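You operate a simulated robot arm through the tools that you are given. There is no shell and no other tool. Be economical: measure what you need, move in short steps, check, and stop when the job is done.

Carry out the task below with a simulated robot arm. There is one attempt and no reset: what you move stays moved.

JOB
Top up the oil tank to MAX from the oil can, then give the pump one priming stroke.
Fine: nothing spilt; lid shut, can back on the pump shelf, oil valves stay shut.

Only the result counts: the job must be done as asked and must still hold three seconds after the hand-in. Knocking over, shifting, dropping, spilling or breaking anything else fails it. A push-on lid holds only when it is set on centred and level and pressed home; a screw cap is set on level and turned clockwise until tight.

ROBOT AND FRAMES
A 6-joint arm with a two-finger parallel gripper, fixed in place. Base frame: the origin is at the foot of the arm, x ahead of it, y to its left, z up. Units: mm, rad, N and s.
With the tool pointing down near the work surface it reaches from about 180 to 740 mm from the base axis. Its first joint turns from -2.897 to 2.897 rad. Payload 3.91 kg.
Tool frame: the origin (TCP) lies between the finger pads and is the grasp point; the fingertips stand 30 mm ahead of it; z points along the fingers, y is the line along which they close. Largest opening 110 mm; finger width 20, thickness 10; the body of the gripper, 48 by 112 mm, starts 55 mm behind the TCP.
Orientation is that of the tool frame in the base frame, as a unit quaternion [w, x, y, z]. With the fingers straight down and closing along the base's y, the tool's x points along the base's -x, its y along +y and its z along -z.

CONTROLS
- The arm moves only by the tool servo_tool. Its argument "targets" is a list that holds one entry, the list of rows, each a list of 7 numbers: the shift along the tool's x, y, z in units of 150 mm (1.0 is 150 mm), then the turn, a rotation vector about the tool's x, y, z in units of 45 degrees (1.0 is 45 degrees), then the closure in counts, from 0 (fully open) to 255 (shut). In form: [[[tx, ty, tz, rx, ry, rz, jaw], ...]]. A call has 1 to 8 rows; each row is the pose to reach, as a shift and turn from the pose commanded when the call began, along the tool's axes at that moment. A call with a number of a shift or a turn outside -1 to 1 is refused whole. Each row takes 0.2 s and may step no farther than 50 mm and 0.15 rad from the row before; otherwise, or with a gripper value out of range, the whole call is refused. A pose out of reach is approached as far as the arm can. The call stops where the force on the tool passes 90 N (or 10 N more than at its start, if that is more) or the arm is blocked; 0.2 s more then pass. Each finger travels about 45 mm/s and halts on what it meets, pressing with about 29 N; the grip force reading is that of the motor and also rises with nothing between the fingers. The clock runs only during rows and for 0.2 s after the last one: add rows that repeat a pose to give the fingers time. It gives the time, the measured TCP pose, the force on the tool (base axes), the opening and the grip force at its end, in the units of the frame above (readings bear some noise), and new pictures: "show" is both (left out), scene, wrist or none.
- Cameras (640 x 400 px; columns grow to the right, rows downward): "scene" is fixed at [217.4, -498.2, 1543.6]; the picture's right is [0.94, -0.34, 0.00], its down [-0.12, -0.34, -0.93] and it looks along [0.32, 0.87, -0.36] (base axes); focal length 328 px, centre (320, 200). "wrist" rides on the gripper at [71, 22, -107] in the tool frame; the picture's right is [-0.29, 0.96, 0.00], its down [-0.76, -0.23, -0.61] and it looks along [-0.58, -0.18, 0.79] (tool axes); focal length 243 px, centre (320, 200). There is no depth. A picture from a camera that has moved, and an enlarged one, comes with that camera's place and axes in the base frame and with its lens.
- slide_trunk(by): slides the trunk up (or, below 0, down) by that many mm; the arm rides with it, the base frame stays. It gives what a move gives, with no picture.
- enlarge(camera, box): a new picture of the part [left, top, right, bottom] of that camera's present view, enlarged. No time passes.
- job_done(): hands the job in; it is judged then, once.

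Go step by step. Nothing tells you positions but the pictures and the camera data: compare them with the known pose of the tool, close in by small moves and look again before you grip or let go. The budget is 120 turns and 170 pictures, counting those below and the enlarged ones. Unless the task says otherwise, let go and move clear before handing in, and close with one line.

The tools are called after "Request:" by a JSON object that holds its "api" and its "payload". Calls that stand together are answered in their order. servo_tool: Moves the arm, as the interface text tells. Its arguments: {"type":"object","properties":{"targets":{"type":"array","items":{"type":"array","items":{"type":"array","items":{"type":"number"}}}},"show":{"type":"string","enum":["both","scene","wrist","none"]}},"required":["targets"]} The other tools are called the same way: slide_trunk (by) slides the trunk up or down; enlarge (camera, box) takes an enlarged picture of a part of a camera's view; job_done () hands the job in.

At the start:

```text
clock: 0.0
tcp_pos: [183.0, 269.9, 1275.4]
ee_rot: [0.001, 0.0, 1.0, 0.0]
ft_force: [-0.5, 0.2, 0.5]
width: 109.8
grip_force: 0.0
trunk travel left (down, up): [-525.0, 65.0]
```

scene: 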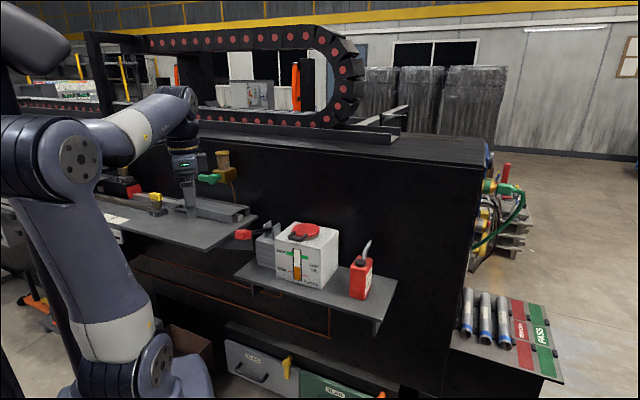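
wrist: 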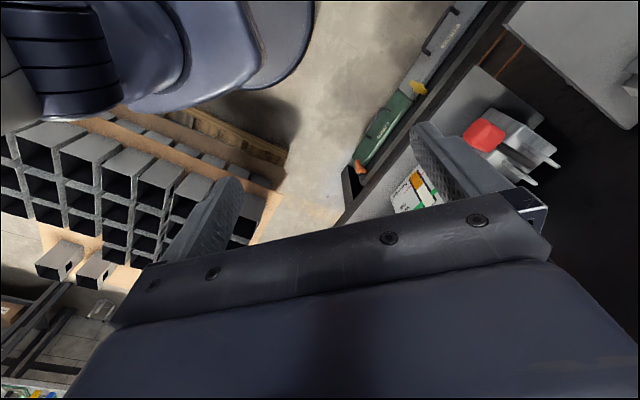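

I see a shelf with a white oil tank (red cap, sight gauge with MIN/MAX), a red lever at its left (the pump, perhaps) and a red oil can on the right. I'll enlarge these first.

Request:
{"api": "enlarge", "payload": {"camera": "scene", "box": [220, 200, 400, 312]}}

Request:
{"api": "enlarge", "payload": {"camera": "scene", "box": [90, 140, 270, 252]}}

```text
3.56 times, centred on (310, 256) of scene
camera zoom: at [217.4, -498.2, 1543.6], right [0.94, -0.34, 0.0], down [-0.12, -0.34, -0.93], along [0.32, 0.87, -0.36], focal length 1166 px, centre (356, 1)
```

zoom: 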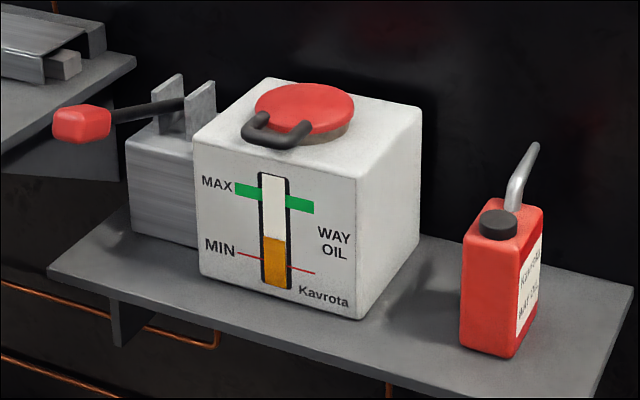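

```text
3.56 times, centred on (180, 196) of scene
camera zoom: at [217.4, -498.2, 1543.6], right [0.94, -0.34, 0.0], down [-0.12, -0.34, -0.93], along [0.32, 0.87, -0.36], focal length 1166 px, centre (818, 214)
```

zoom: 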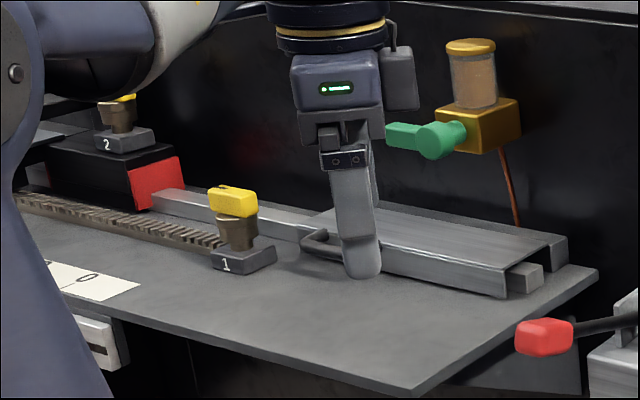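

Request:
{"api": "enlarge", "payload": {"camera": "wrist", "box": [340, 60, 580, 210]}}

```text
2.67 times, centred on (460, 135) of wrist
camera zoom: at [112.6, 291.1, 1383.8], right [0.29, 0.96, 0.0], down [0.76, -0.23, 0.61], along [0.58, -0.18, -0.79], focal length 647 px, centre (-53, 373)
```

zoom: 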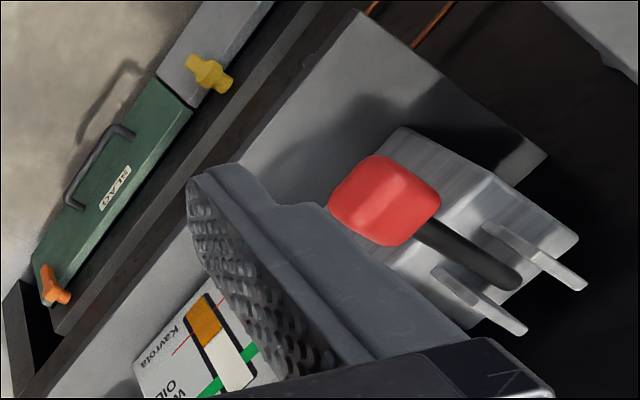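

Request:
{"api": "servo_tool", "payload": {"targets": [[[-0.16, 0.05, 0, 0, 0, -0.17, 0], [-0.32, 0.1, 0, 0, 0, -0.34, 0], [-0.48, 0.16, 0, 0, 0, -0.5, 0], [-0.64, 0.22, 0, 0, 0, -0.67, 0], [-0.8, 0.28, 0, 0, 0, -0.84, 0], [-0.94, 0.33, 0, 0, 0, -1, 0], [-0.94, 0.33, 0, 0, 0, -1, 0]]]}}

```text
clock: 1.6
tcp_pos: [325.3, 317.8, 1276.0]
ee_rot: [0.0, -0.383, 0.924, 0.0]
ft_force: [0.7, -0.4, -0.1]
width: 110.2
grip_force: 0.1
trunk travel left (down, up): [-525.0, 65.0]
camera wrist: at [260.2, 283.6, 1383.8], right [-0.47, 0.88, 0.0], down [0.7, 0.38, 0.61], along [0.54, 0.29, -0.79], focal length 243 px, centre (320, 200)
```

scene: 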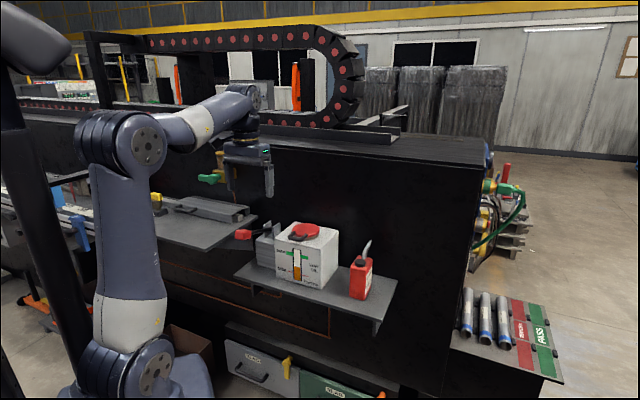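
wrist: 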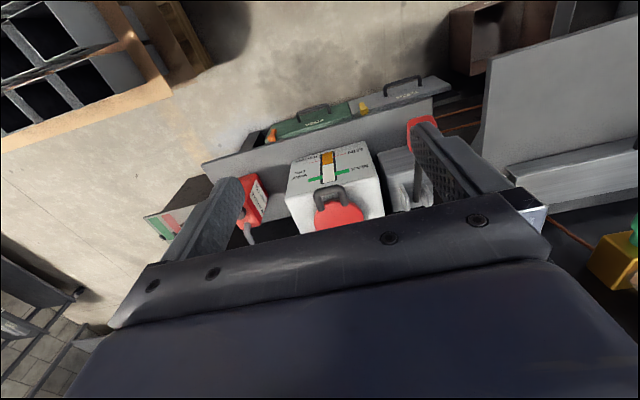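

Request:
{"api": "enlarge", "payload": {"camera": "wrist", "box": [220, 120, 460, 270]}}

Request:
{"api": "enlarge", "payload": {"camera": "scene", "box": [270, 215, 390, 305]}}

```text
2.67 times, centred on (340, 195) of wrist
camera zoom: at [260.2, 283.6, 1383.8], right [-0.47, 0.88, 0.0], down [0.7, 0.38, 0.61], along [0.54, 0.29, -0.79], focal length 647 px, centre (267, 213)
```

zoom: 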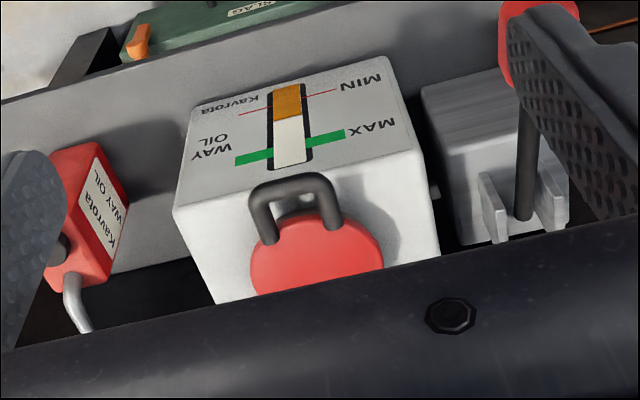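

```text
4.44 times, centred on (330, 260) of scene
camera zoom: at [217.4, -498.2, 1543.6], right [0.94, -0.34, 0.0], down [-0.12, -0.34, -0.93], along [0.32, 0.87, -0.36], focal length 1458 px, centre (276, -67)
```

zoom: 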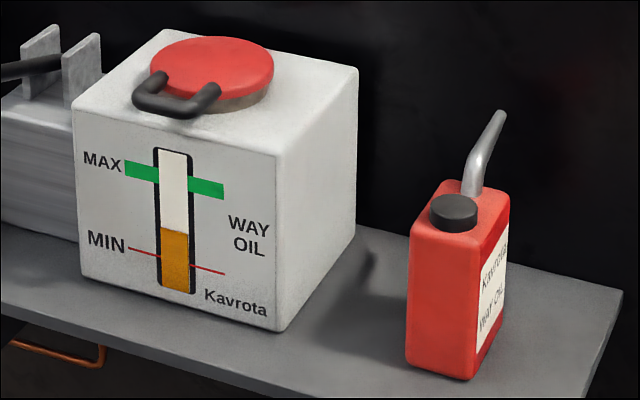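

Request:
{"api": "servo_tool", "payload": {"targets": [[[-0.3, 0, 0, 0, 0, 0, 0], [-0.6, 0, 0, 0, 0, 0, 0], [-0.9, 0, 0, 0, 0, 0, 0], [-0.9, 0, 0, 0, 0, 0, 0]]], "show": "wrist"}}

```text
clock: 2.6
tcp_pos: [420.6, 416.0, 1276.1]
ee_rot: [0.001, -0.383, 0.924, 0.0]
ft_force: [0.1, 0.1, -0.2]
width: 110.0
grip_force: 0.1
trunk travel left (down, up): [-525.0, 65.0]
camera wrist: at [356.2, 381.0, 1384.6], right [-0.47, 0.88, 0.0], down [0.7, 0.37, 0.61], along [0.54, 0.29, -0.79], focal length 243 px, centre (320, 200)
```

wrist: 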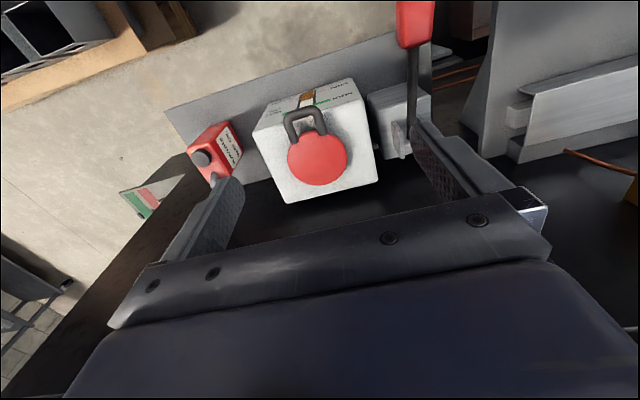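

Request:
{"api": "enlarge", "payload": {"camera": "wrist", "box": [160, 60, 448, 240]}}

```text
2.22 times, centred on (304, 150) of wrist
camera zoom: at [356.2, 381.0, 1384.6], right [-0.47, 0.88, 0.0], down [0.7, 0.37, 0.61], along [0.54, 0.29, -0.79], focal length 539 px, centre (356, 311)
```

zoom: 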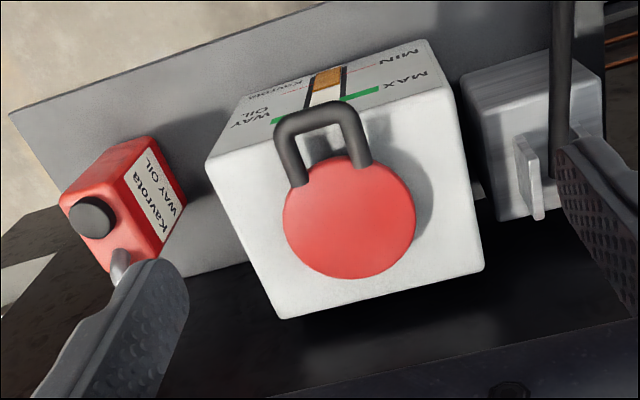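

Request:
{"api": "servo_tool", "payload": {"targets": [[[-0.07, -0.07, 0.28, 0, 0, 0, 0], [-0.15, -0.15, 0.56, 0, 0, 0, 0], [-0.233, -0.227, 0.85, 0, 0, 0, 0], [-0.233, -0.227, 0.85, 0, 0, 0, 0]]]}}

```text
clock: 3.6
tcp_pos: [468.6, 415.0, 1148.0]
ee_rot: [0.0, -0.383, 0.924, 0.0]
ft_force: [0.2, 0.2, -0.1]
width: 110.0
grip_force: 0.0
trunk travel left (down, up): [-525.0, 65.0]
camera wrist: at [403.7, 380.6, 1256.4], right [-0.47, 0.88, 0.0], down [0.7, 0.37, 0.61], along [0.54, 0.29, -0.79], focal length 243 px, centre (320, 200)
```

scene: 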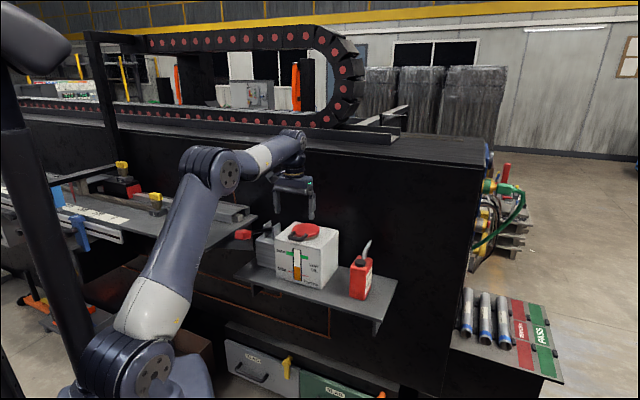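
wrist: 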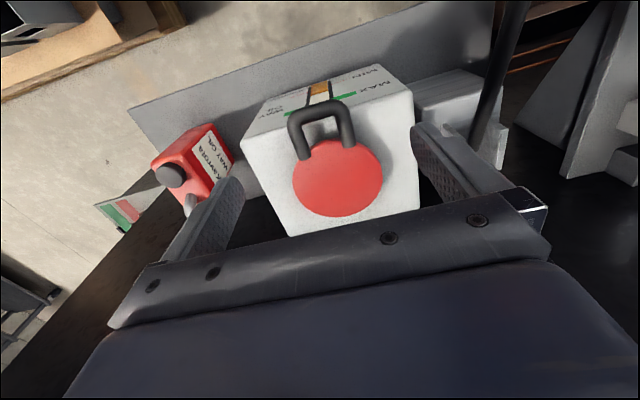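

Request:
{"api": "servo_tool", "payload": {"targets": [[[0, 0, 0.2, 0, 0, 0, 0], [0, 0, 0.4, 0, 0, 0, 0], [0, 0, 0.587, 0, 0, 0, 0], [0, 0, 0.587, 0, 0, 0, 0]]]}}

Request:
{"api": "enlarge", "payload": {"camera": "scene", "box": [250, 190, 370, 265]}}

```text
clock: 4.6
tcp_pos: [469.3, 414.9, 1060.1]
ee_rot: [-0.001, -0.383, 0.924, 0.0]
ft_force: [-0.4, 0.2, -0.1]
width: 109.8
grip_force: 0.1
trunk travel left (down, up): [-525.0, 65.0]
camera wrist: at [404.1, 380.9, 1168.3], right [-0.47, 0.88, 0.0], down [0.7, 0.37, 0.61], along [0.54, 0.29, -0.79], focal length 243 px, centre (320, 200)
```

scene: 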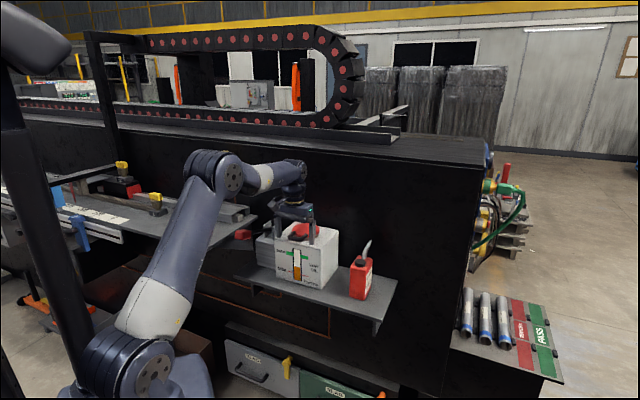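
wrist: 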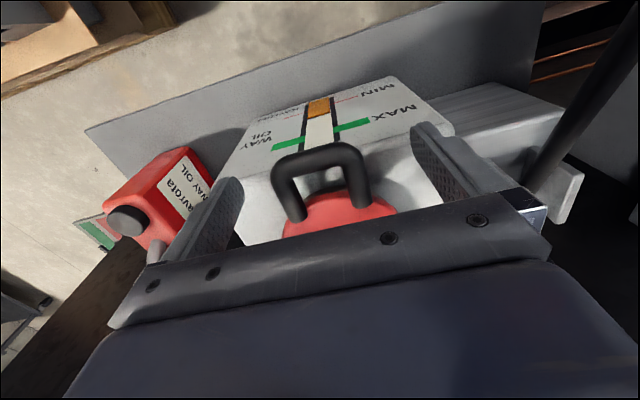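

```text
5.33 times, centred on (310, 228) of scene
camera zoom: at [217.4, -498.2, 1543.6], right [0.94, -0.34, 0.0], down [-0.12, -0.34, -0.93], along [0.32, 0.87, -0.36], focal length 1749 px, centre (373, 53)
```

zoom: 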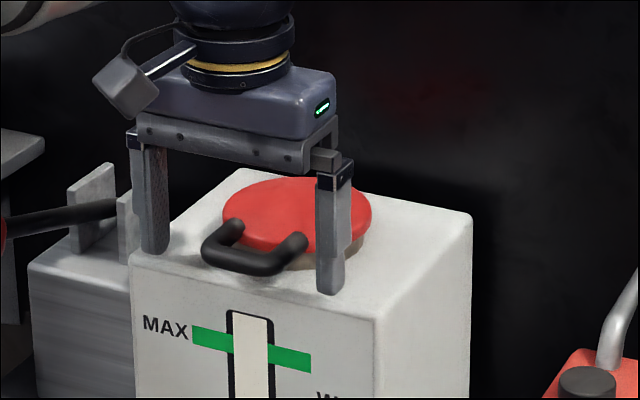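

Request:
{"api": "servo_tool", "payload": {"targets": [[[0, 0, 0.013, 0, 0, 0, 0], [0, 0, 0.013, 0, 0, 0, 255], [0, 0, 0.013, 0, 0, 0, 255], [0, 0, 0.013, 0, 0, 0, 255], [0, 0, 0.013, 0, 0, 0, 255], [0, 0, 0.013, 0, 0, 0, 255]]]}}

Request:
{"api": "enlarge", "payload": {"camera": "scene", "box": [250, 190, 370, 265]}}

```text
clock: 6.0
tcp_pos: [469.7, 414.3, 1058.1]
ee_rot: [0.001, -0.382, 0.924, 0.001]
ft_force: [6.6, -5.1, -0.9]
width: 56.6
grip_force: 44.7
trunk travel left (down, up): [-525.0, 65.0]
camera wrist: at [405.2, 379.7, 1166.6], right [-0.47, 0.88, 0.0], down [0.7, 0.37, 0.61], along [0.54, 0.29, -0.79], focal length 243 px, centre (320, 200)
```

scene: 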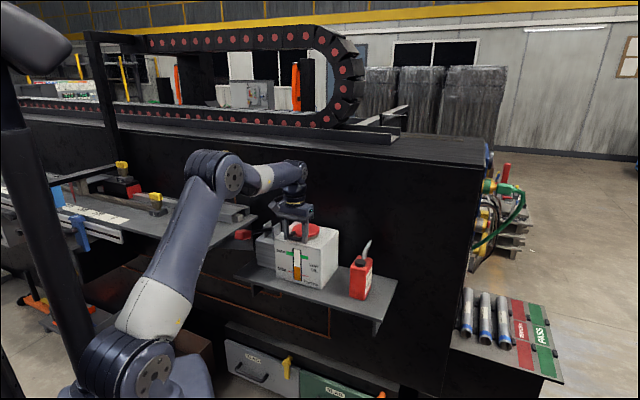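
wrist: 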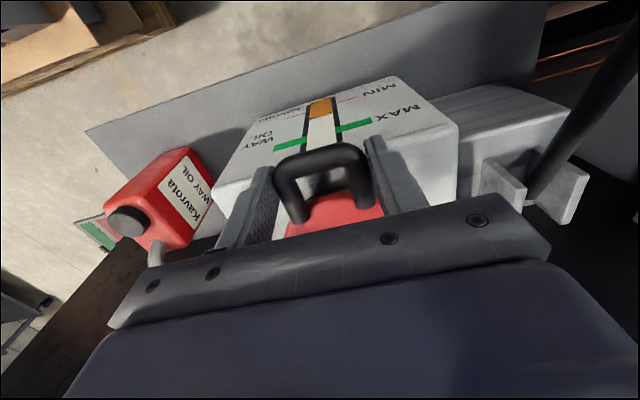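

```text
5.33 times, centred on (310, 228) of scene
camera zoom: at [217.4, -498.2, 1543.6], right [0.94, -0.34, 0.0], down [-0.12, -0.34, -0.93], along [0.32, 0.87, -0.36], focal length 1749 px, centre (373, 53)
```

zoom: 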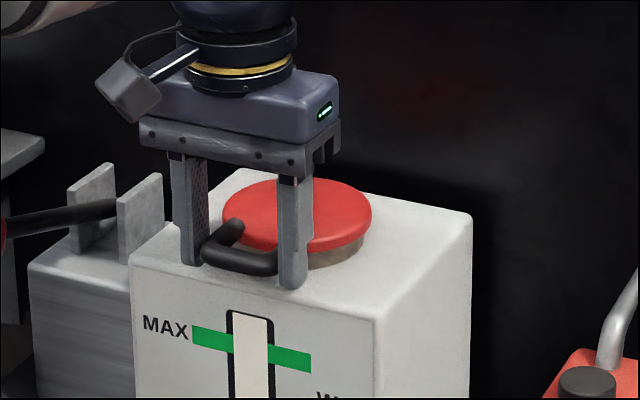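

Request:
{"api": "servo_tool", "payload": {"targets": [[[0, -0.007, -0.02, 0, 0, 0, 255], [0, -0.007, -0.04, 0, 0, 0, 255], [0, -0.007, -0.067, 0, 0, 0, 255]]]}}

Request:
{"api": "enlarge", "payload": {"camera": "scene", "box": [250, 190, 370, 265]}}

```text
clock: 6.8
tcp_pos: [469.6, 413.4, 1067.2]
ee_rot: [0.0, -0.382, 0.924, 0.0]
ft_force: [6.3, -0.9, -12.5]
width: 56.5
grip_force: 45.0
trunk travel left (down, up): [-525.0, 65.0]
camera wrist: at [405.8, 380.1, 1175.4], right [-0.47, 0.88, 0.0], down [0.7, 0.38, 0.61], along [0.53, 0.29, -0.8], focal length 243 px, centre (320, 200)
```

scene: 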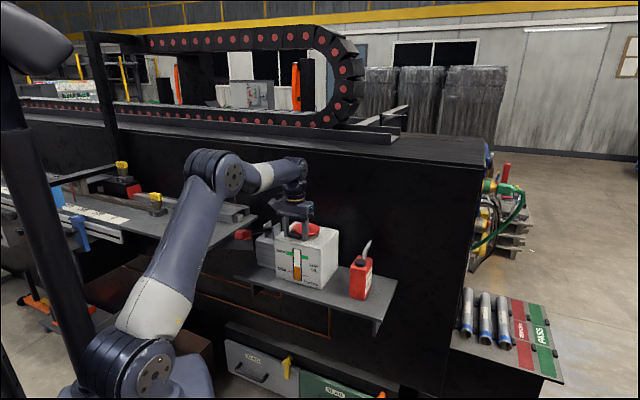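
wrist: 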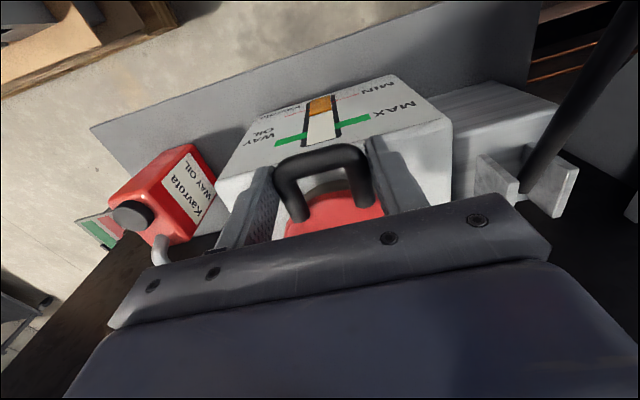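

```text
5.33 times, centred on (310, 228) of scene
camera zoom: at [217.4, -498.2, 1543.6], right [0.94, -0.34, 0.0], down [-0.12, -0.34, -0.93], along [0.32, 0.87, -0.36], focal length 1749 px, centre (373, 53)
```

zoom: 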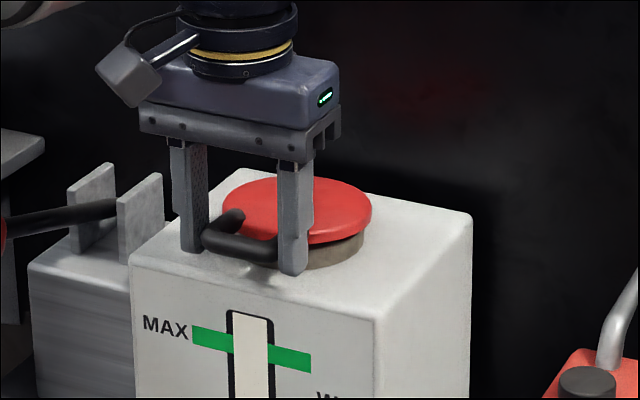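

Request:
{"api": "servo_tool", "payload": {"targets": [[[-0.01, 0, -0.07, 0, 0, 0, 255], [-0.026, 0, -0.14, 0, 0, 0, 255], [-0.057, 0, -0.233, 0, 0, 0, 255], [-0.1, 0, -0.33, 0, 0, 0, 255]]]}}

Request:
{"api": "enlarge", "payload": {"camera": "scene", "box": [250, 190, 370, 265]}}

```text
clock: 7.8
tcp_pos: [479.7, 424.9, 1116.9]
ee_rot: [-0.001, -0.383, 0.924, -0.001]
ft_force: [4.3, -2.4, -14.7]
width: 56.5
grip_force: 44.7
trunk travel left (down, up): [-525.0, 65.0]
camera wrist: at [416.2, 390.5, 1225.2], right [-0.47, 0.88, 0.0], down [0.7, 0.38, 0.61], along [0.53, 0.29, -0.8], focal length 243 px, centre (320, 200)
```

scene: 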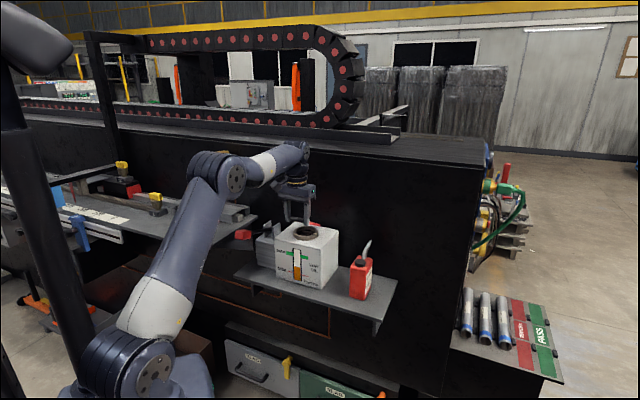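
wrist: 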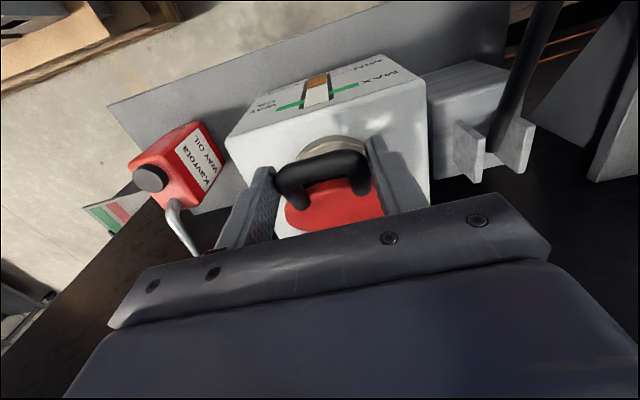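

```text
5.33 times, centred on (310, 228) of scene
camera zoom: at [217.4, -498.2, 1543.6], right [0.94, -0.34, 0.0], down [-0.12, -0.34, -0.93], along [0.32, 0.87, -0.36], focal length 1749 px, centre (373, 53)
```

zoom: 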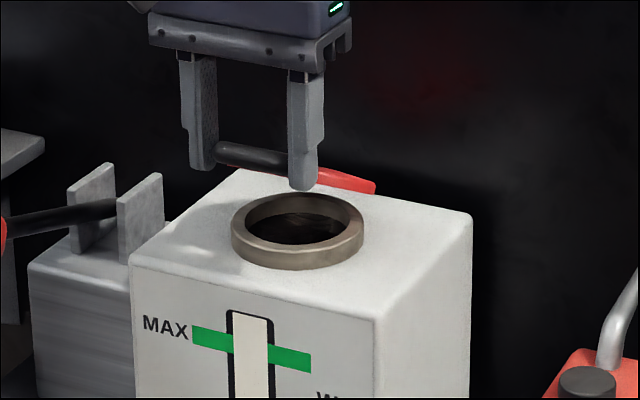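

Request:
{"api": "servo_tool", "payload": {"targets": [[[-0.03, 0, -0.07, 0, 0, 0, 255], [-0.08, 0, -0.14, 0, 0, 0, 255], [-0.13, 0, -0.19, 0, 0, 0, 255], [-0.18, 0, -0.24, 0, 0, 0, 255], [-0.24, 0, -0.285, 0, 0, 0, 255], [-0.293, 0, -0.32, 0, 0, 0, 255]]]}}

Request:
{"api": "enlarge", "payload": {"camera": "scene", "box": [250, 175, 370, 250]}}

```text
clock: 9.2
tcp_pos: [505.7, 449.6, 1159.7]
ee_rot: [-0.003, -0.383, 0.924, -0.001]
ft_force: [-1.3, -5.6, -13.5]
width: 56.6
grip_force: 45.1
out of reach, approached as far as the arm can: row 6
trunk travel left (down, up): [-525.0, 65.0]
camera wrist: at [440.8, 415.0, 1267.9], right [-0.47, 0.88, 0.0], down [0.7, 0.38, 0.61], along [0.53, 0.29, -0.8], focal length 243 px, centre (320, 200)
```

scene: 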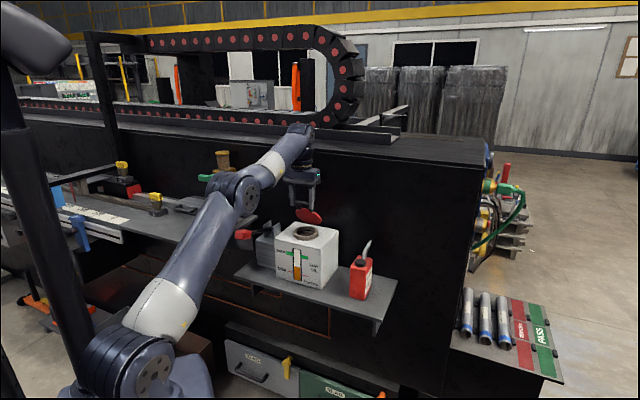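
wrist: 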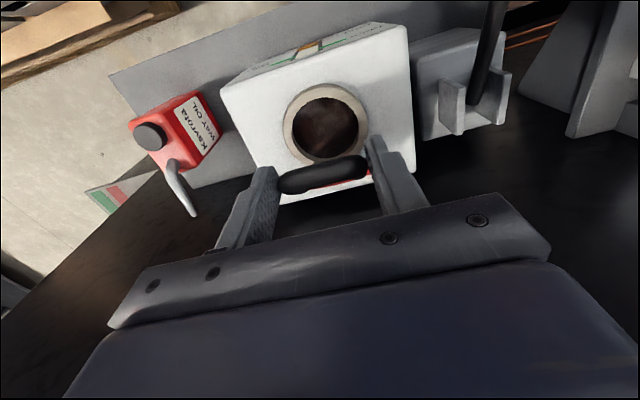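

```text
5.33 times, centred on (310, 212) of scene
camera zoom: at [217.4, -498.2, 1543.6], right [0.94, -0.34, 0.0], down [-0.12, -0.34, -0.93], along [0.32, 0.87, -0.36], focal length 1749 px, centre (373, 133)
```

zoom: 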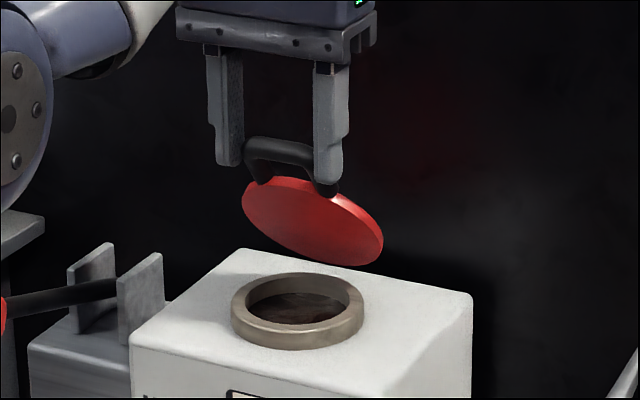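

Request:
{"api": "servo_tool", "payload": {"targets": [[[-0.03, 0, -0.03, 0, -0.17, 0, 255]]], "show": "none"}}

```text
clock: 9.6
tcp_pos: [507.4, 454.0, 1164.7]
ee_rot: [0.061, -0.382, 0.922, 0.025]
ft_force: [-1.9, -6.9, -11.7]
width: 56.3
grip_force: 45.1
trunk travel left (down, up): [-525.0, 65.0]
```

Request:
{"api": "servo_tool", "payload": {"targets": [[[-0.05, 0, -0.025, 0, -0.1, 0, 255], [-0.105, 0, -0.041, 0, -0.2, 0, 255], [-0.18, 0, -0.051, 0, -0.363, 0, 255], [-0.258, 0, -0.047, 0, -0.54, 0, 255], [-0.323, 0, -0.03, 0, -0.72, 0, 255]]]}}

Request:
{"api": "enlarge", "payload": {"camera": "scene", "box": [250, 175, 370, 250]}}

```text
clock: 10.8
tcp_pos: [541.0, 484.7, 1177.6]
ee_rot: [0.316, -0.359, 0.868, 0.131]
ft_force: [-6.5, -9.1, -0.2]
width: 56.9
grip_force: 44.7
trunk travel left (down, up): [-525.0, 65.0]
camera wrist: at [439.2, 413.5, 1213.9], right [-0.52, 0.83, 0.19], down [0.3, -0.03, 0.95], along [0.8, 0.55, -0.23], focal length 243 px, centre (320, 200)
```

scene: 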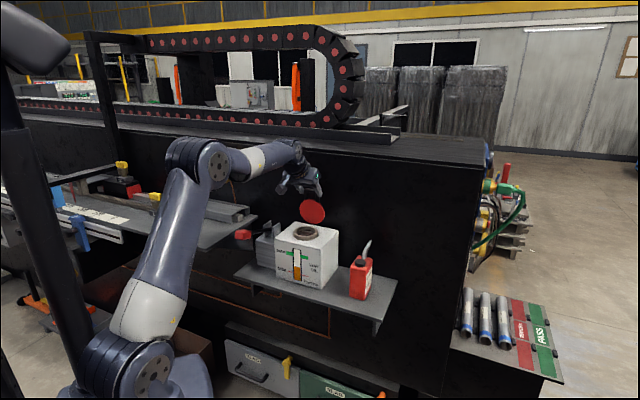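
wrist: 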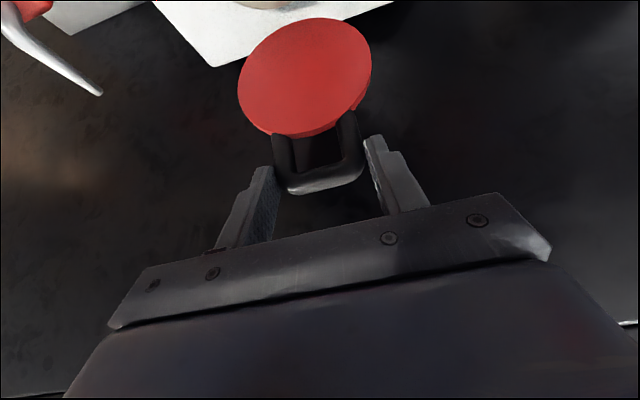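

```text
5.33 times, centred on (310, 212) of scene
camera zoom: at [217.4, -498.2, 1543.6], right [0.94, -0.34, 0.0], down [-0.12, -0.34, -0.93], along [0.32, 0.87, -0.36], focal length 1749 px, centre (373, 133)
```

zoom: 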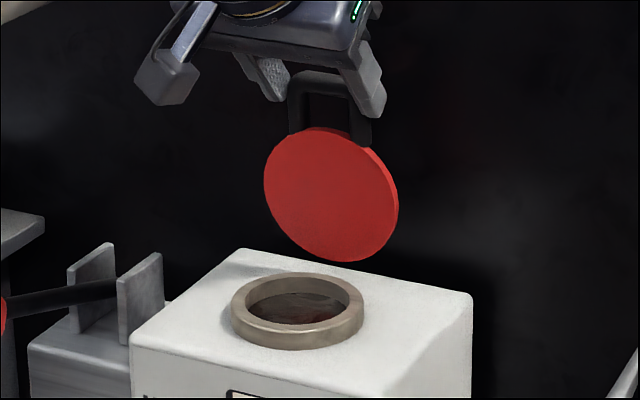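

Request:
{"api": "servo_tool", "payload": {"targets": [[[-0.03, 0, 0.03, 0, 0, 0, 255], [-0.057, 0, 0.057, 0, 0, 0, 255]]], "show": "none"}}

```text
clock: 11.4
tcp_pos: [550.1, 494.3, 1177.4]
ee_rot: [0.318, -0.359, 0.867, 0.132]
ft_force: [-6.6, -8.2, 2.5]
width: 56.1
grip_force: 45.6
trunk travel left (down, up): [-525.0, 65.0]
```

Request:
{"api": "servo_tool", "payload": {"targets": [[[-0.027, 0, 0.03, 0, 0, 0, 255], [-0.053, 0, 0.061, 0, 0, 0, 255]]]}}

Request:
{"api": "enlarge", "payload": {"camera": "scene", "box": [250, 175, 370, 250]}}

```text
clock: 12.0
tcp_pos: [558.6, 502.8, 1174.9]
ee_rot: [0.318, -0.36, 0.867, 0.132]
ft_force: [-5.7, -7.4, 5.9]
width: 56.4
grip_force: 45.3
trunk travel left (down, up): [-525.0, 65.0]
camera wrist: at [456.7, 431.1, 1211.6], right [-0.52, 0.83, 0.19], down [0.3, -0.03, 0.95], along [0.8, 0.55, -0.23], focal length 243 px, centre (320, 200)
```

scene: 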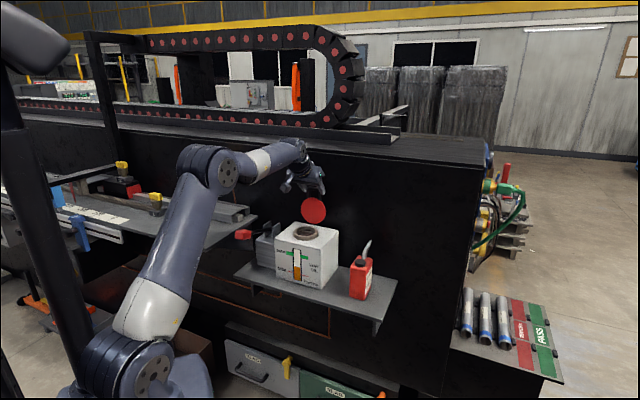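
wrist: 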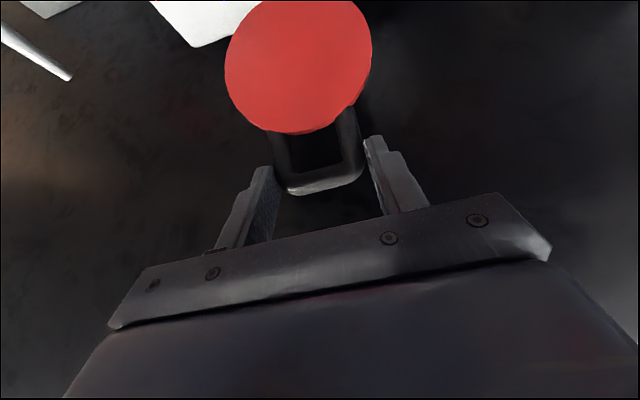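

```text
5.33 times, centred on (310, 212) of scene
camera zoom: at [217.4, -498.2, 1543.6], right [0.94, -0.34, 0.0], down [-0.12, -0.34, -0.93], along [0.32, 0.87, -0.36], focal length 1749 px, centre (373, 133)
```

zoom: 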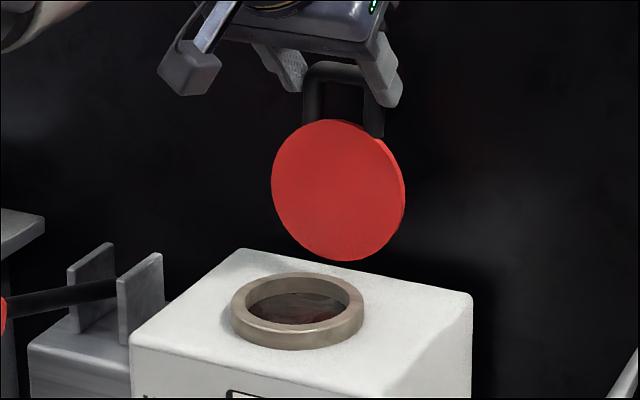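

Request:
{"api": "servo_tool", "payload": {"targets": [[[0, 0, 0, 0, 0, 0, 150], [0, 0, 0, 0, 0, 0, 100], [0, 0, 0, 0, 0, 0, 60], [0, 0, 0, 0, 0, 0, 60]]]}}

```text
clock: 13.0
tcp_pos: [559.1, 505.6, 1172.7]
ee_rot: [0.316, -0.359, 0.868, 0.131]
ft_force: [0.5, -0.2, 0.9]
width: 84.1
grip_force: 0.1
trunk travel left (down, up): [-525.0, 65.0]
camera wrist: at [457.5, 432.1, 1210.0], right [-0.52, 0.83, 0.19], down [0.3, -0.03, 0.95], along [0.8, 0.55, -0.23], focal length 243 px, centre (320, 200)
```

scene: 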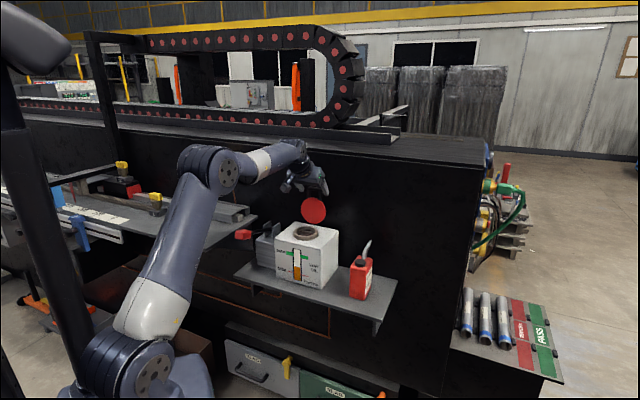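
wrist: 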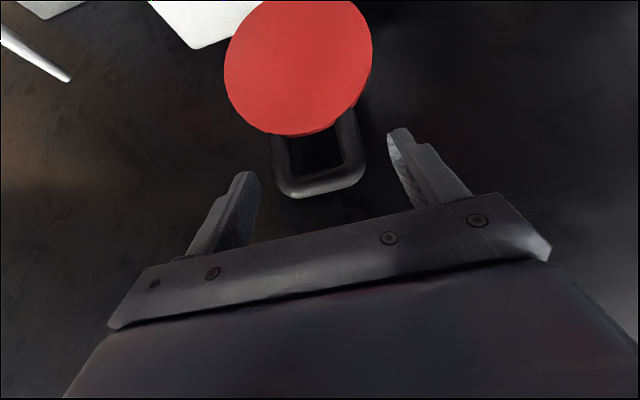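

Request:
{"api": "servo_tool", "payload": {"targets": [[[0, 0, -0.3, 0, 0, 0, 0], [0, 0, -0.6, 0, 0, 0, 0], [0.2, -0.2, -0.75, 0, 0.15, 0, 0], [0.4, -0.5, -0.85, 0, 0.3, 0, 0], [0.6, -0.8, -0.85, 0, 0.47, 0, 0], [0.8, -1.0, -0.85, 0, 0.64, 0, 0], [0.85, -1.0, -0.85, 0, 0.8, 0, 0], [0.85, -1.0, -0.85, 0, 0.88, 0, 0]]]}}

```text
refused: row 4 steps farther than a row can; nothing moved
```

Request:
{"api": "servo_tool", "payload": {"targets": [[[0, 0, -0.3, 0, 0, 0, 0], [0, 0, -0.6, 0, 0, 0, 0], [0.15, -0.15, -0.75, 0, 0.15, 0, 0], [0.3, -0.42, -0.85, 0, 0.3, 0, 0], [0.45, -0.7, -0.85, 0, 0.47, 0, 0], [0.6, -0.95, -0.85, 0, 0.64, 0, 0], [0.7, -1.0, -0.85, 0, 0.8, 0, 0], [0.75, -1.0, -0.85, 0, 0.88, 0, 0]]]}}

```text
clock: 14.8
tcp_pos: [546.2, 278.7, 1197.8]
ee_rot: [0.002, -0.382, 0.924, 0.001]
ft_force: [-1.1, -0.4, 0.6]
width: 110.0
grip_force: 0.0
trunk travel left (down, up): [-525.0, 65.0]
camera wrist: at [480.7, 243.6, 1305.8], right [-0.47, 0.88, 0.0], down [0.7, 0.37, 0.61], along [0.54, 0.29, -0.79], focal length 243 px, centre (320, 200)
```

scene: 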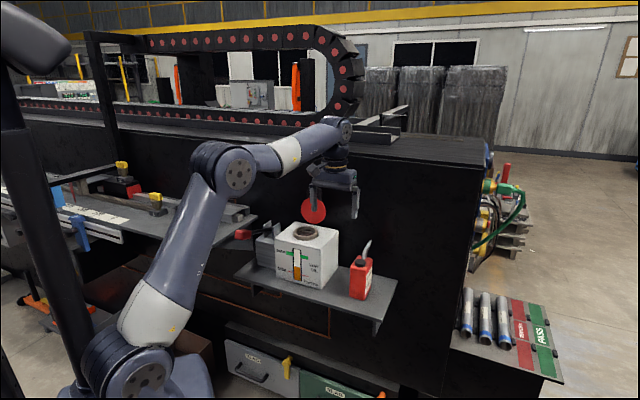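
wrist: 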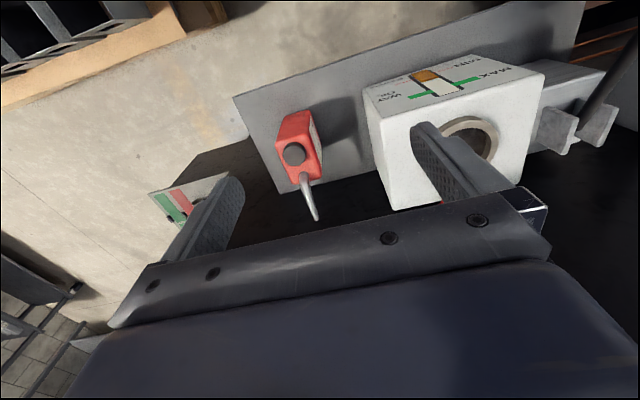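

Request:
{"api": "enlarge", "payload": {"camera": "wrist", "box": [240, 90, 400, 240]}}

Request:
{"api": "enlarge", "payload": {"camera": "scene", "box": [330, 230, 390, 305]}}

```text
2.67 times, centred on (320, 165) of wrist
camera zoom: at [480.7, 243.6, 1305.8], right [-0.47, 0.88, 0.0], down [0.7, 0.37, 0.61], along [0.54, 0.29, -0.79], focal length 647 px, centre (320, 293)
```

zoom: 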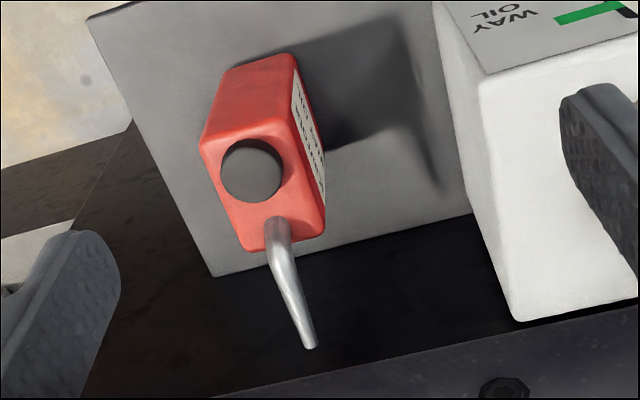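

```text
5.33 times, centred on (360, 268) of scene
camera zoom: at [217.4, -498.2, 1543.6], right [0.94, -0.34, 0.0], down [-0.12, -0.34, -0.93], along [0.32, 0.87, -0.36], focal length 1749 px, centre (107, -160)
```

zoom: 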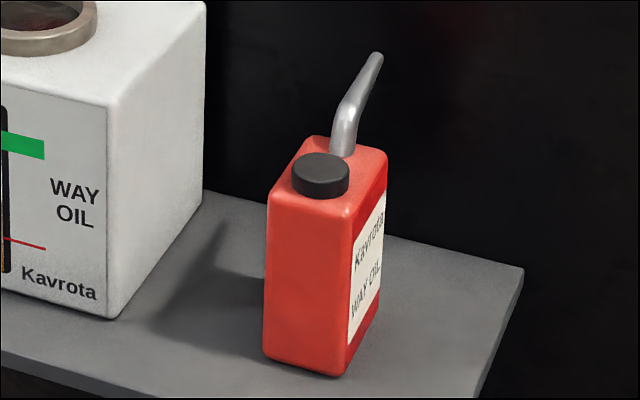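

Request:
{"api": "servo_tool", "payload": {"targets": [[[0.025, -0.07, 0.11, 0, -0.165, 0, 0], [0.05, -0.14, 0.22, 0, -0.33, 0, 0], [0.075, -0.21, 0.33, 0, -0.5, 0, 0], [0.1, -0.28, 0.44, 0, -0.67, 0, 0], [0.125, -0.35, 0.55, 0, -0.84, 0, 0], [0.153, -0.407, 0.653, 0, -1.0, 0, 0], [0.153, -0.407, 0.653, 0, -1.0, 0, 0]]]}}

```text
clock: 16.4
tcp_pos: [573.3, 218.9, 1100.2]
ee_rot: [0.357, -0.353, 0.852, 0.148]
ft_force: [0.4, -0.3, -0.1]
width: 110.2
grip_force: 0.1
trunk travel left (down, up): [-525.0, 65.0]
camera wrist: at [469.7, 146.0, 1125.0], right [-0.53, 0.82, 0.21], down [0.23, -0.09, 0.97], along [0.81, 0.56, -0.14], focal length 243 px, centre (320, 200)
```

scene: 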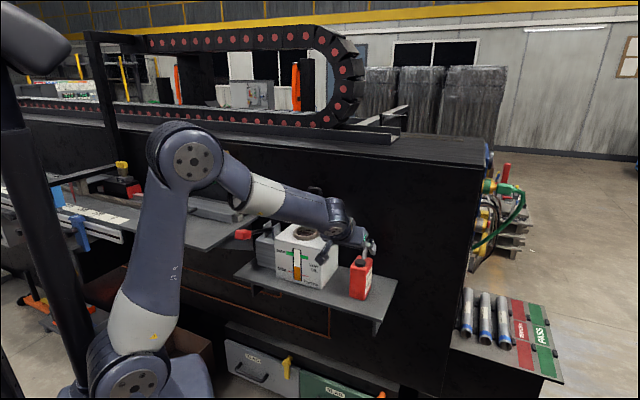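
wrist: 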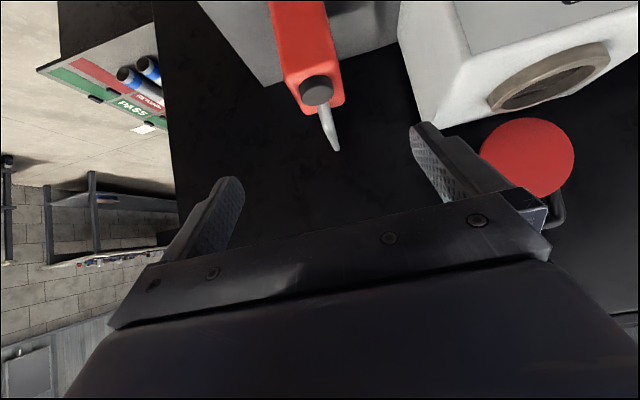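

Request:
{"api": "servo_tool", "payload": {"targets": [[[0.146, 0, 0.146, 0, -0.13, 0, 0], [0.292, 0, 0.292, 0, -0.26, 0, 0], [0.438, 0, 0.438, 0, -0.4, 0, 0], [0.584, 0, 0.584, 0, -0.53, 0, 0], [0.731, 0, 0.731, 0, -0.667, 0, 0], [0.731, 0, 0.731, 0, -0.667, 0, 0]]]}}

Request:
{"api": "enlarge", "payload": {"camera": "scene", "box": [280, 215, 400, 305]}}

```text
clock: 17.8
tcp_pos: [574.6, 220.4, 944.2]
ee_rot: [0.565, -0.303, 0.73, 0.235]
ft_force: [0.1, -0.2, -0.1]
width: 109.9
grip_force: 0.1
trunk travel left (down, up): [-525.0, 65.0]
camera wrist: at [474.8, 149.8, 902.6], right [-0.62, 0.73, 0.28], down [-0.12, -0.44, 0.89], along [0.77, 0.52, 0.36], focal length 243 px, centre (320, 200)
```

scene: 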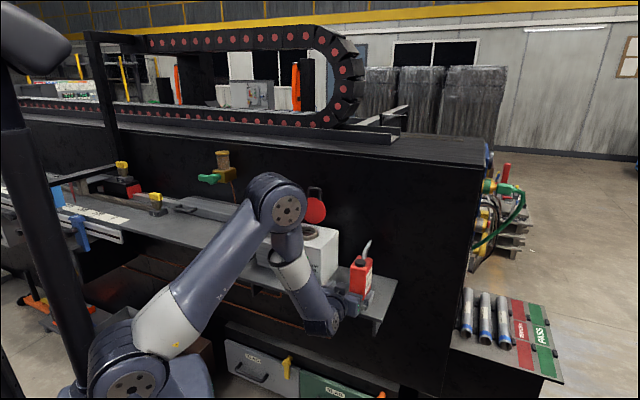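
wrist: 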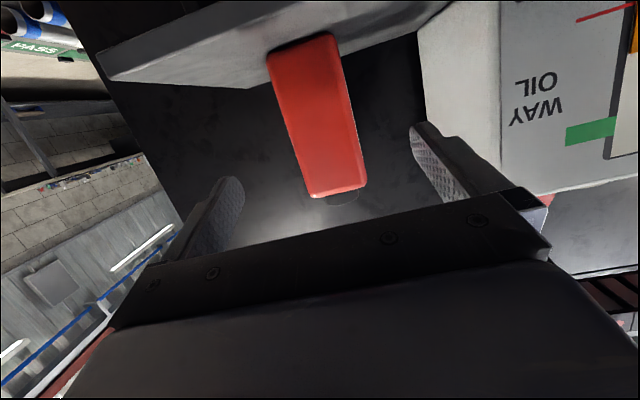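

```text
4.44 times, centred on (340, 260) of scene
camera zoom: at [217.4, -498.2, 1543.6], right [0.94, -0.34, 0.0], down [-0.12, -0.34, -0.93], along [0.32, 0.87, -0.36], focal length 1458 px, centre (231, -67)
```

zoom: 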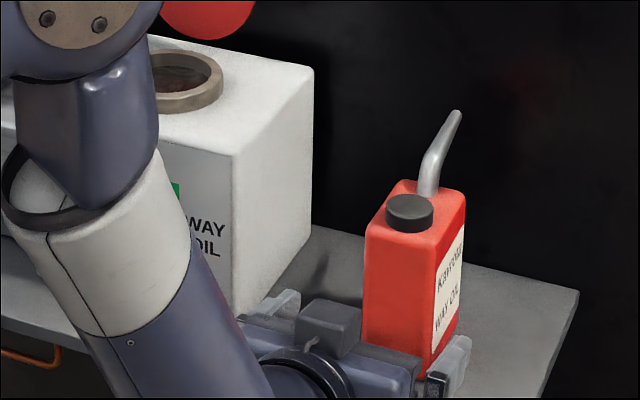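

Request:
{"api": "servo_tool", "payload": {"targets": [[[-0.06, 0, 0.23, 0, 0, 0, 0], [-0.12, 0, 0.46, 0, 0, 0, 0], [-0.18, 0, 0.697, 0, 0, 0, 0], [-0.18, 0, 0.697, 0, 0, 0, 0]]]}}

Request:
{"api": "enlarge", "payload": {"camera": "scene", "box": [280, 215, 400, 305]}}

```text
clock: 18.8
tcp_pos: [650.6, 297.4, 944.5]
ee_rot: [0.565, -0.303, 0.731, 0.234]
ft_force: [0.1, 0.1, -0.1]
width: 109.9
grip_force: 0.0
trunk travel left (down, up): [-525.0, 65.0]
camera wrist: at [550.5, 226.8, 903.0], right [-0.62, 0.73, 0.28], down [-0.12, -0.44, 0.89], along [0.77, 0.52, 0.36], focal length 243 px, centre (320, 200)
```

scene: 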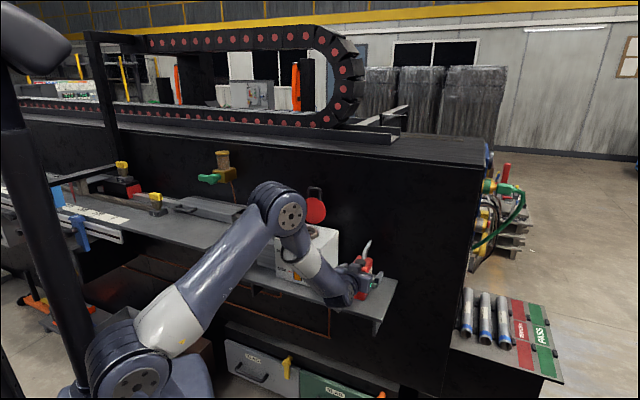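
wrist: 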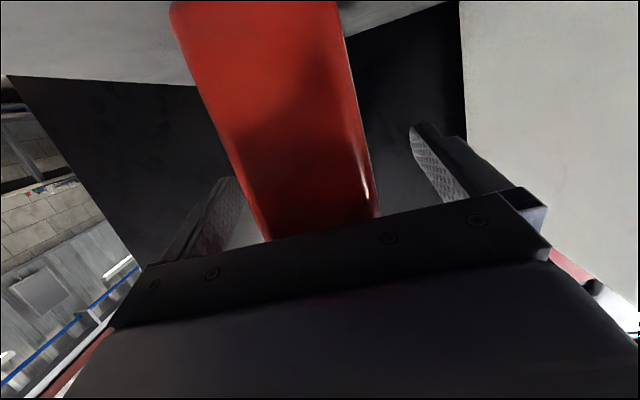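

```text
4.44 times, centred on (340, 260) of scene
camera zoom: at [217.4, -498.2, 1543.6], right [0.94, -0.34, 0.0], down [-0.12, -0.34, -0.93], along [0.32, 0.87, -0.36], focal length 1458 px, centre (231, -67)
```

zoom: 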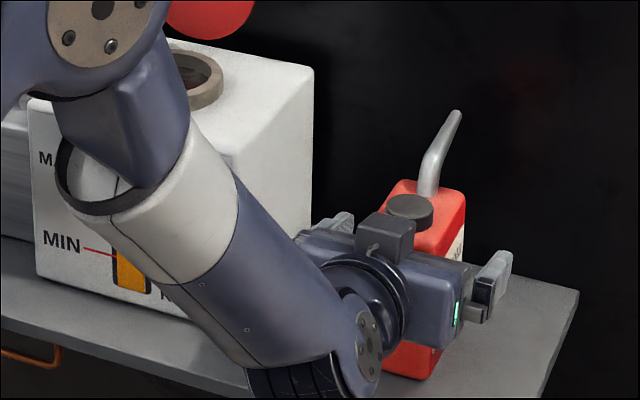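

Request:
{"api": "servo_tool", "payload": {"targets": [[[0, 0, 0, 0, 0, 0, 255], [0, 0, 0, 0, 0, 0, 255], [0, 0, 0, 0, 0, 0, 255], [0, 0, 0, 0, 0, 0, 255], [0, 0, 0, 0, 0, 0, 255], [0, 0, 0, 0, 0, 0, 255]]], "show": "wrist"}}

Request:
{"api": "enlarge", "payload": {"camera": "scene", "box": [280, 215, 400, 305]}}

```text
clock: 20.2
tcp_pos: [651.0, 296.2, 944.2]
ee_rot: [0.565, -0.303, 0.731, 0.234]
ft_force: [-0.4, 0.5, 0.1]
width: 53.8
grip_force: 29.3
trunk travel left (down, up): [-525.0, 65.0]
camera wrist: at [550.1, 226.5, 903.2], right [-0.63, 0.73, 0.28], down [-0.12, -0.44, 0.89], along [0.77, 0.52, 0.36], focal length 243 px, centre (320, 200)
```

wrist: 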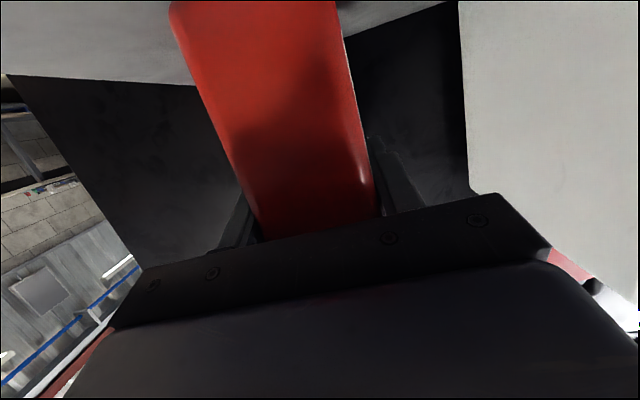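

```text
4.44 times, centred on (340, 260) of scene
camera zoom: at [217.4, -498.2, 1543.6], right [0.94, -0.34, 0.0], down [-0.12, -0.34, -0.93], along [0.32, 0.87, -0.36], focal length 1458 px, centre (231, -67)
```

zoom: 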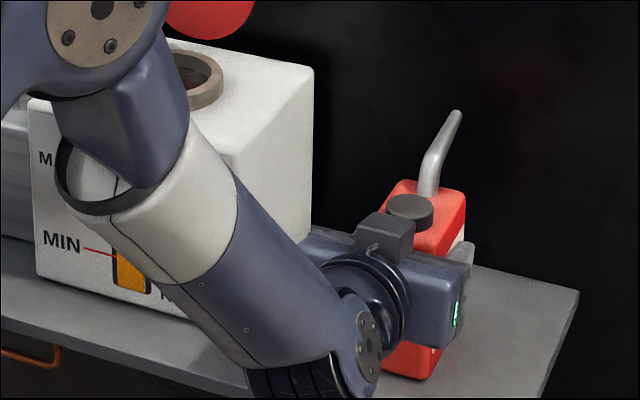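

Request:
{"api": "servo_tool", "payload": {"targets": [[[-0.05, 0, -0.013, 0, 0, 0, 255], [-0.15, 0, -0.039, 0, 0, 0, 255], [-0.3, 0, -0.0775, 0, 0, 0, 255], [-0.45, 0, -0.116, 0, 0, 0, 255], [-0.6, 0, -0.155, 0, 0, 0, 255], [-0.75, 0, -0.194, 0, 0, 0, 255], [-0.87, 0, -0.225, 0, 0, 0, 255], [-0.968, 0, -0.25, 0, 0, 0, 255]]]}}

```text
clock: 22.0
tcp_pos: [651.1, 295.6, 1096.5]
ee_rot: [0.565, -0.302, 0.731, 0.234]
ft_force: [-0.5, 0.2, -3.9]
width: 53.8
grip_force: 29.2
trunk travel left (down, up): [-525.0, 65.0]
camera wrist: at [551.1, 226.3, 1054.3], right [-0.62, 0.73, 0.28], down [-0.12, -0.44, 0.89], along [0.77, 0.52, 0.36], focal length 243 px, centre (320, 200)
```

scene: 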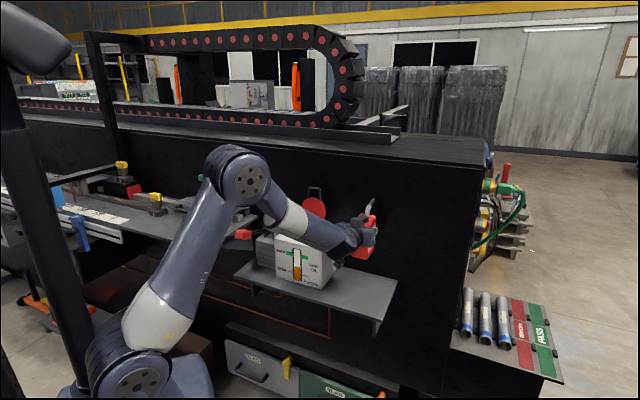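
wrist: 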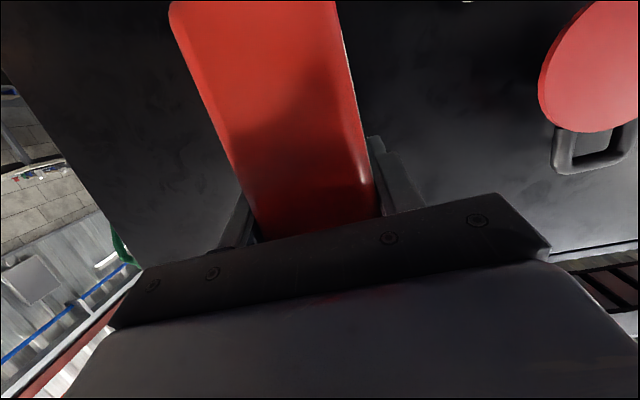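

Request:
{"api": "servo_tool", "payload": {"targets": [[[0, 0, -0.25, 0, 0, 0, 255], [0, 0, -0.5, 0, 0, 0, 255], [-0.01, 0.02, -0.76, 0, 0, 0, 255], [-0.01, 0.25, -0.76, 0, 0, 0, 255], [-0.01, 0.5, -0.76, 0, 0, 0, 255], [-0.01, 0.75, -0.76, 0, 0, 0, 255], [-0.01, 0.98, -0.76, 0, 0, 0, 255]]]}}

```text
clock: 23.6
tcp_pos: [468.1, 324.3, 1125.8]
ee_rot: [0.565, -0.303, 0.731, 0.234]
ft_force: [0.4, -0.8, -4.4]
width: 54.2
grip_force: 28.7
trunk travel left (down, up): [-525.0, 65.0]
camera wrist: at [368.1, 253.5, 1084.2], right [-0.62, 0.73, 0.28], down [-0.12, -0.44, 0.89], along [0.77, 0.52, 0.36], focal length 243 px, centre (320, 200)
```

scene: 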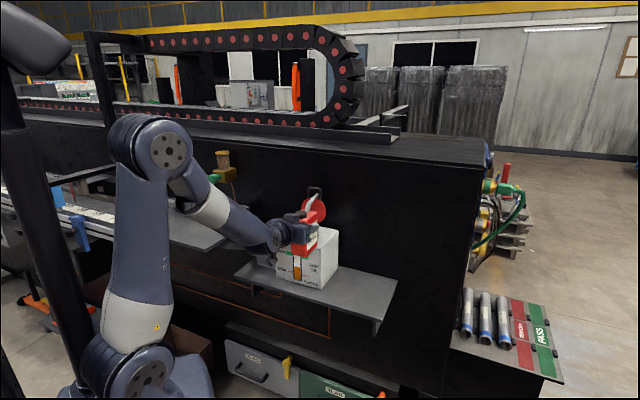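
wrist: 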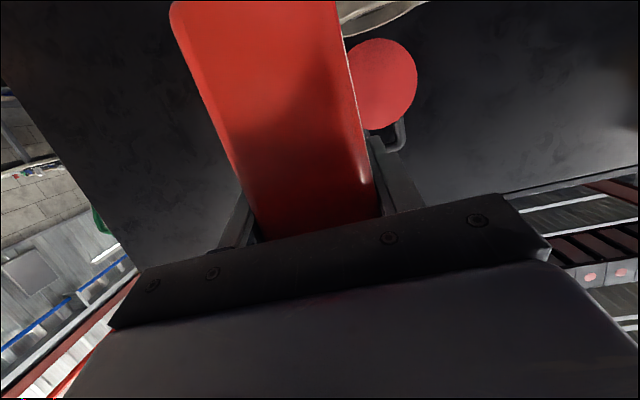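

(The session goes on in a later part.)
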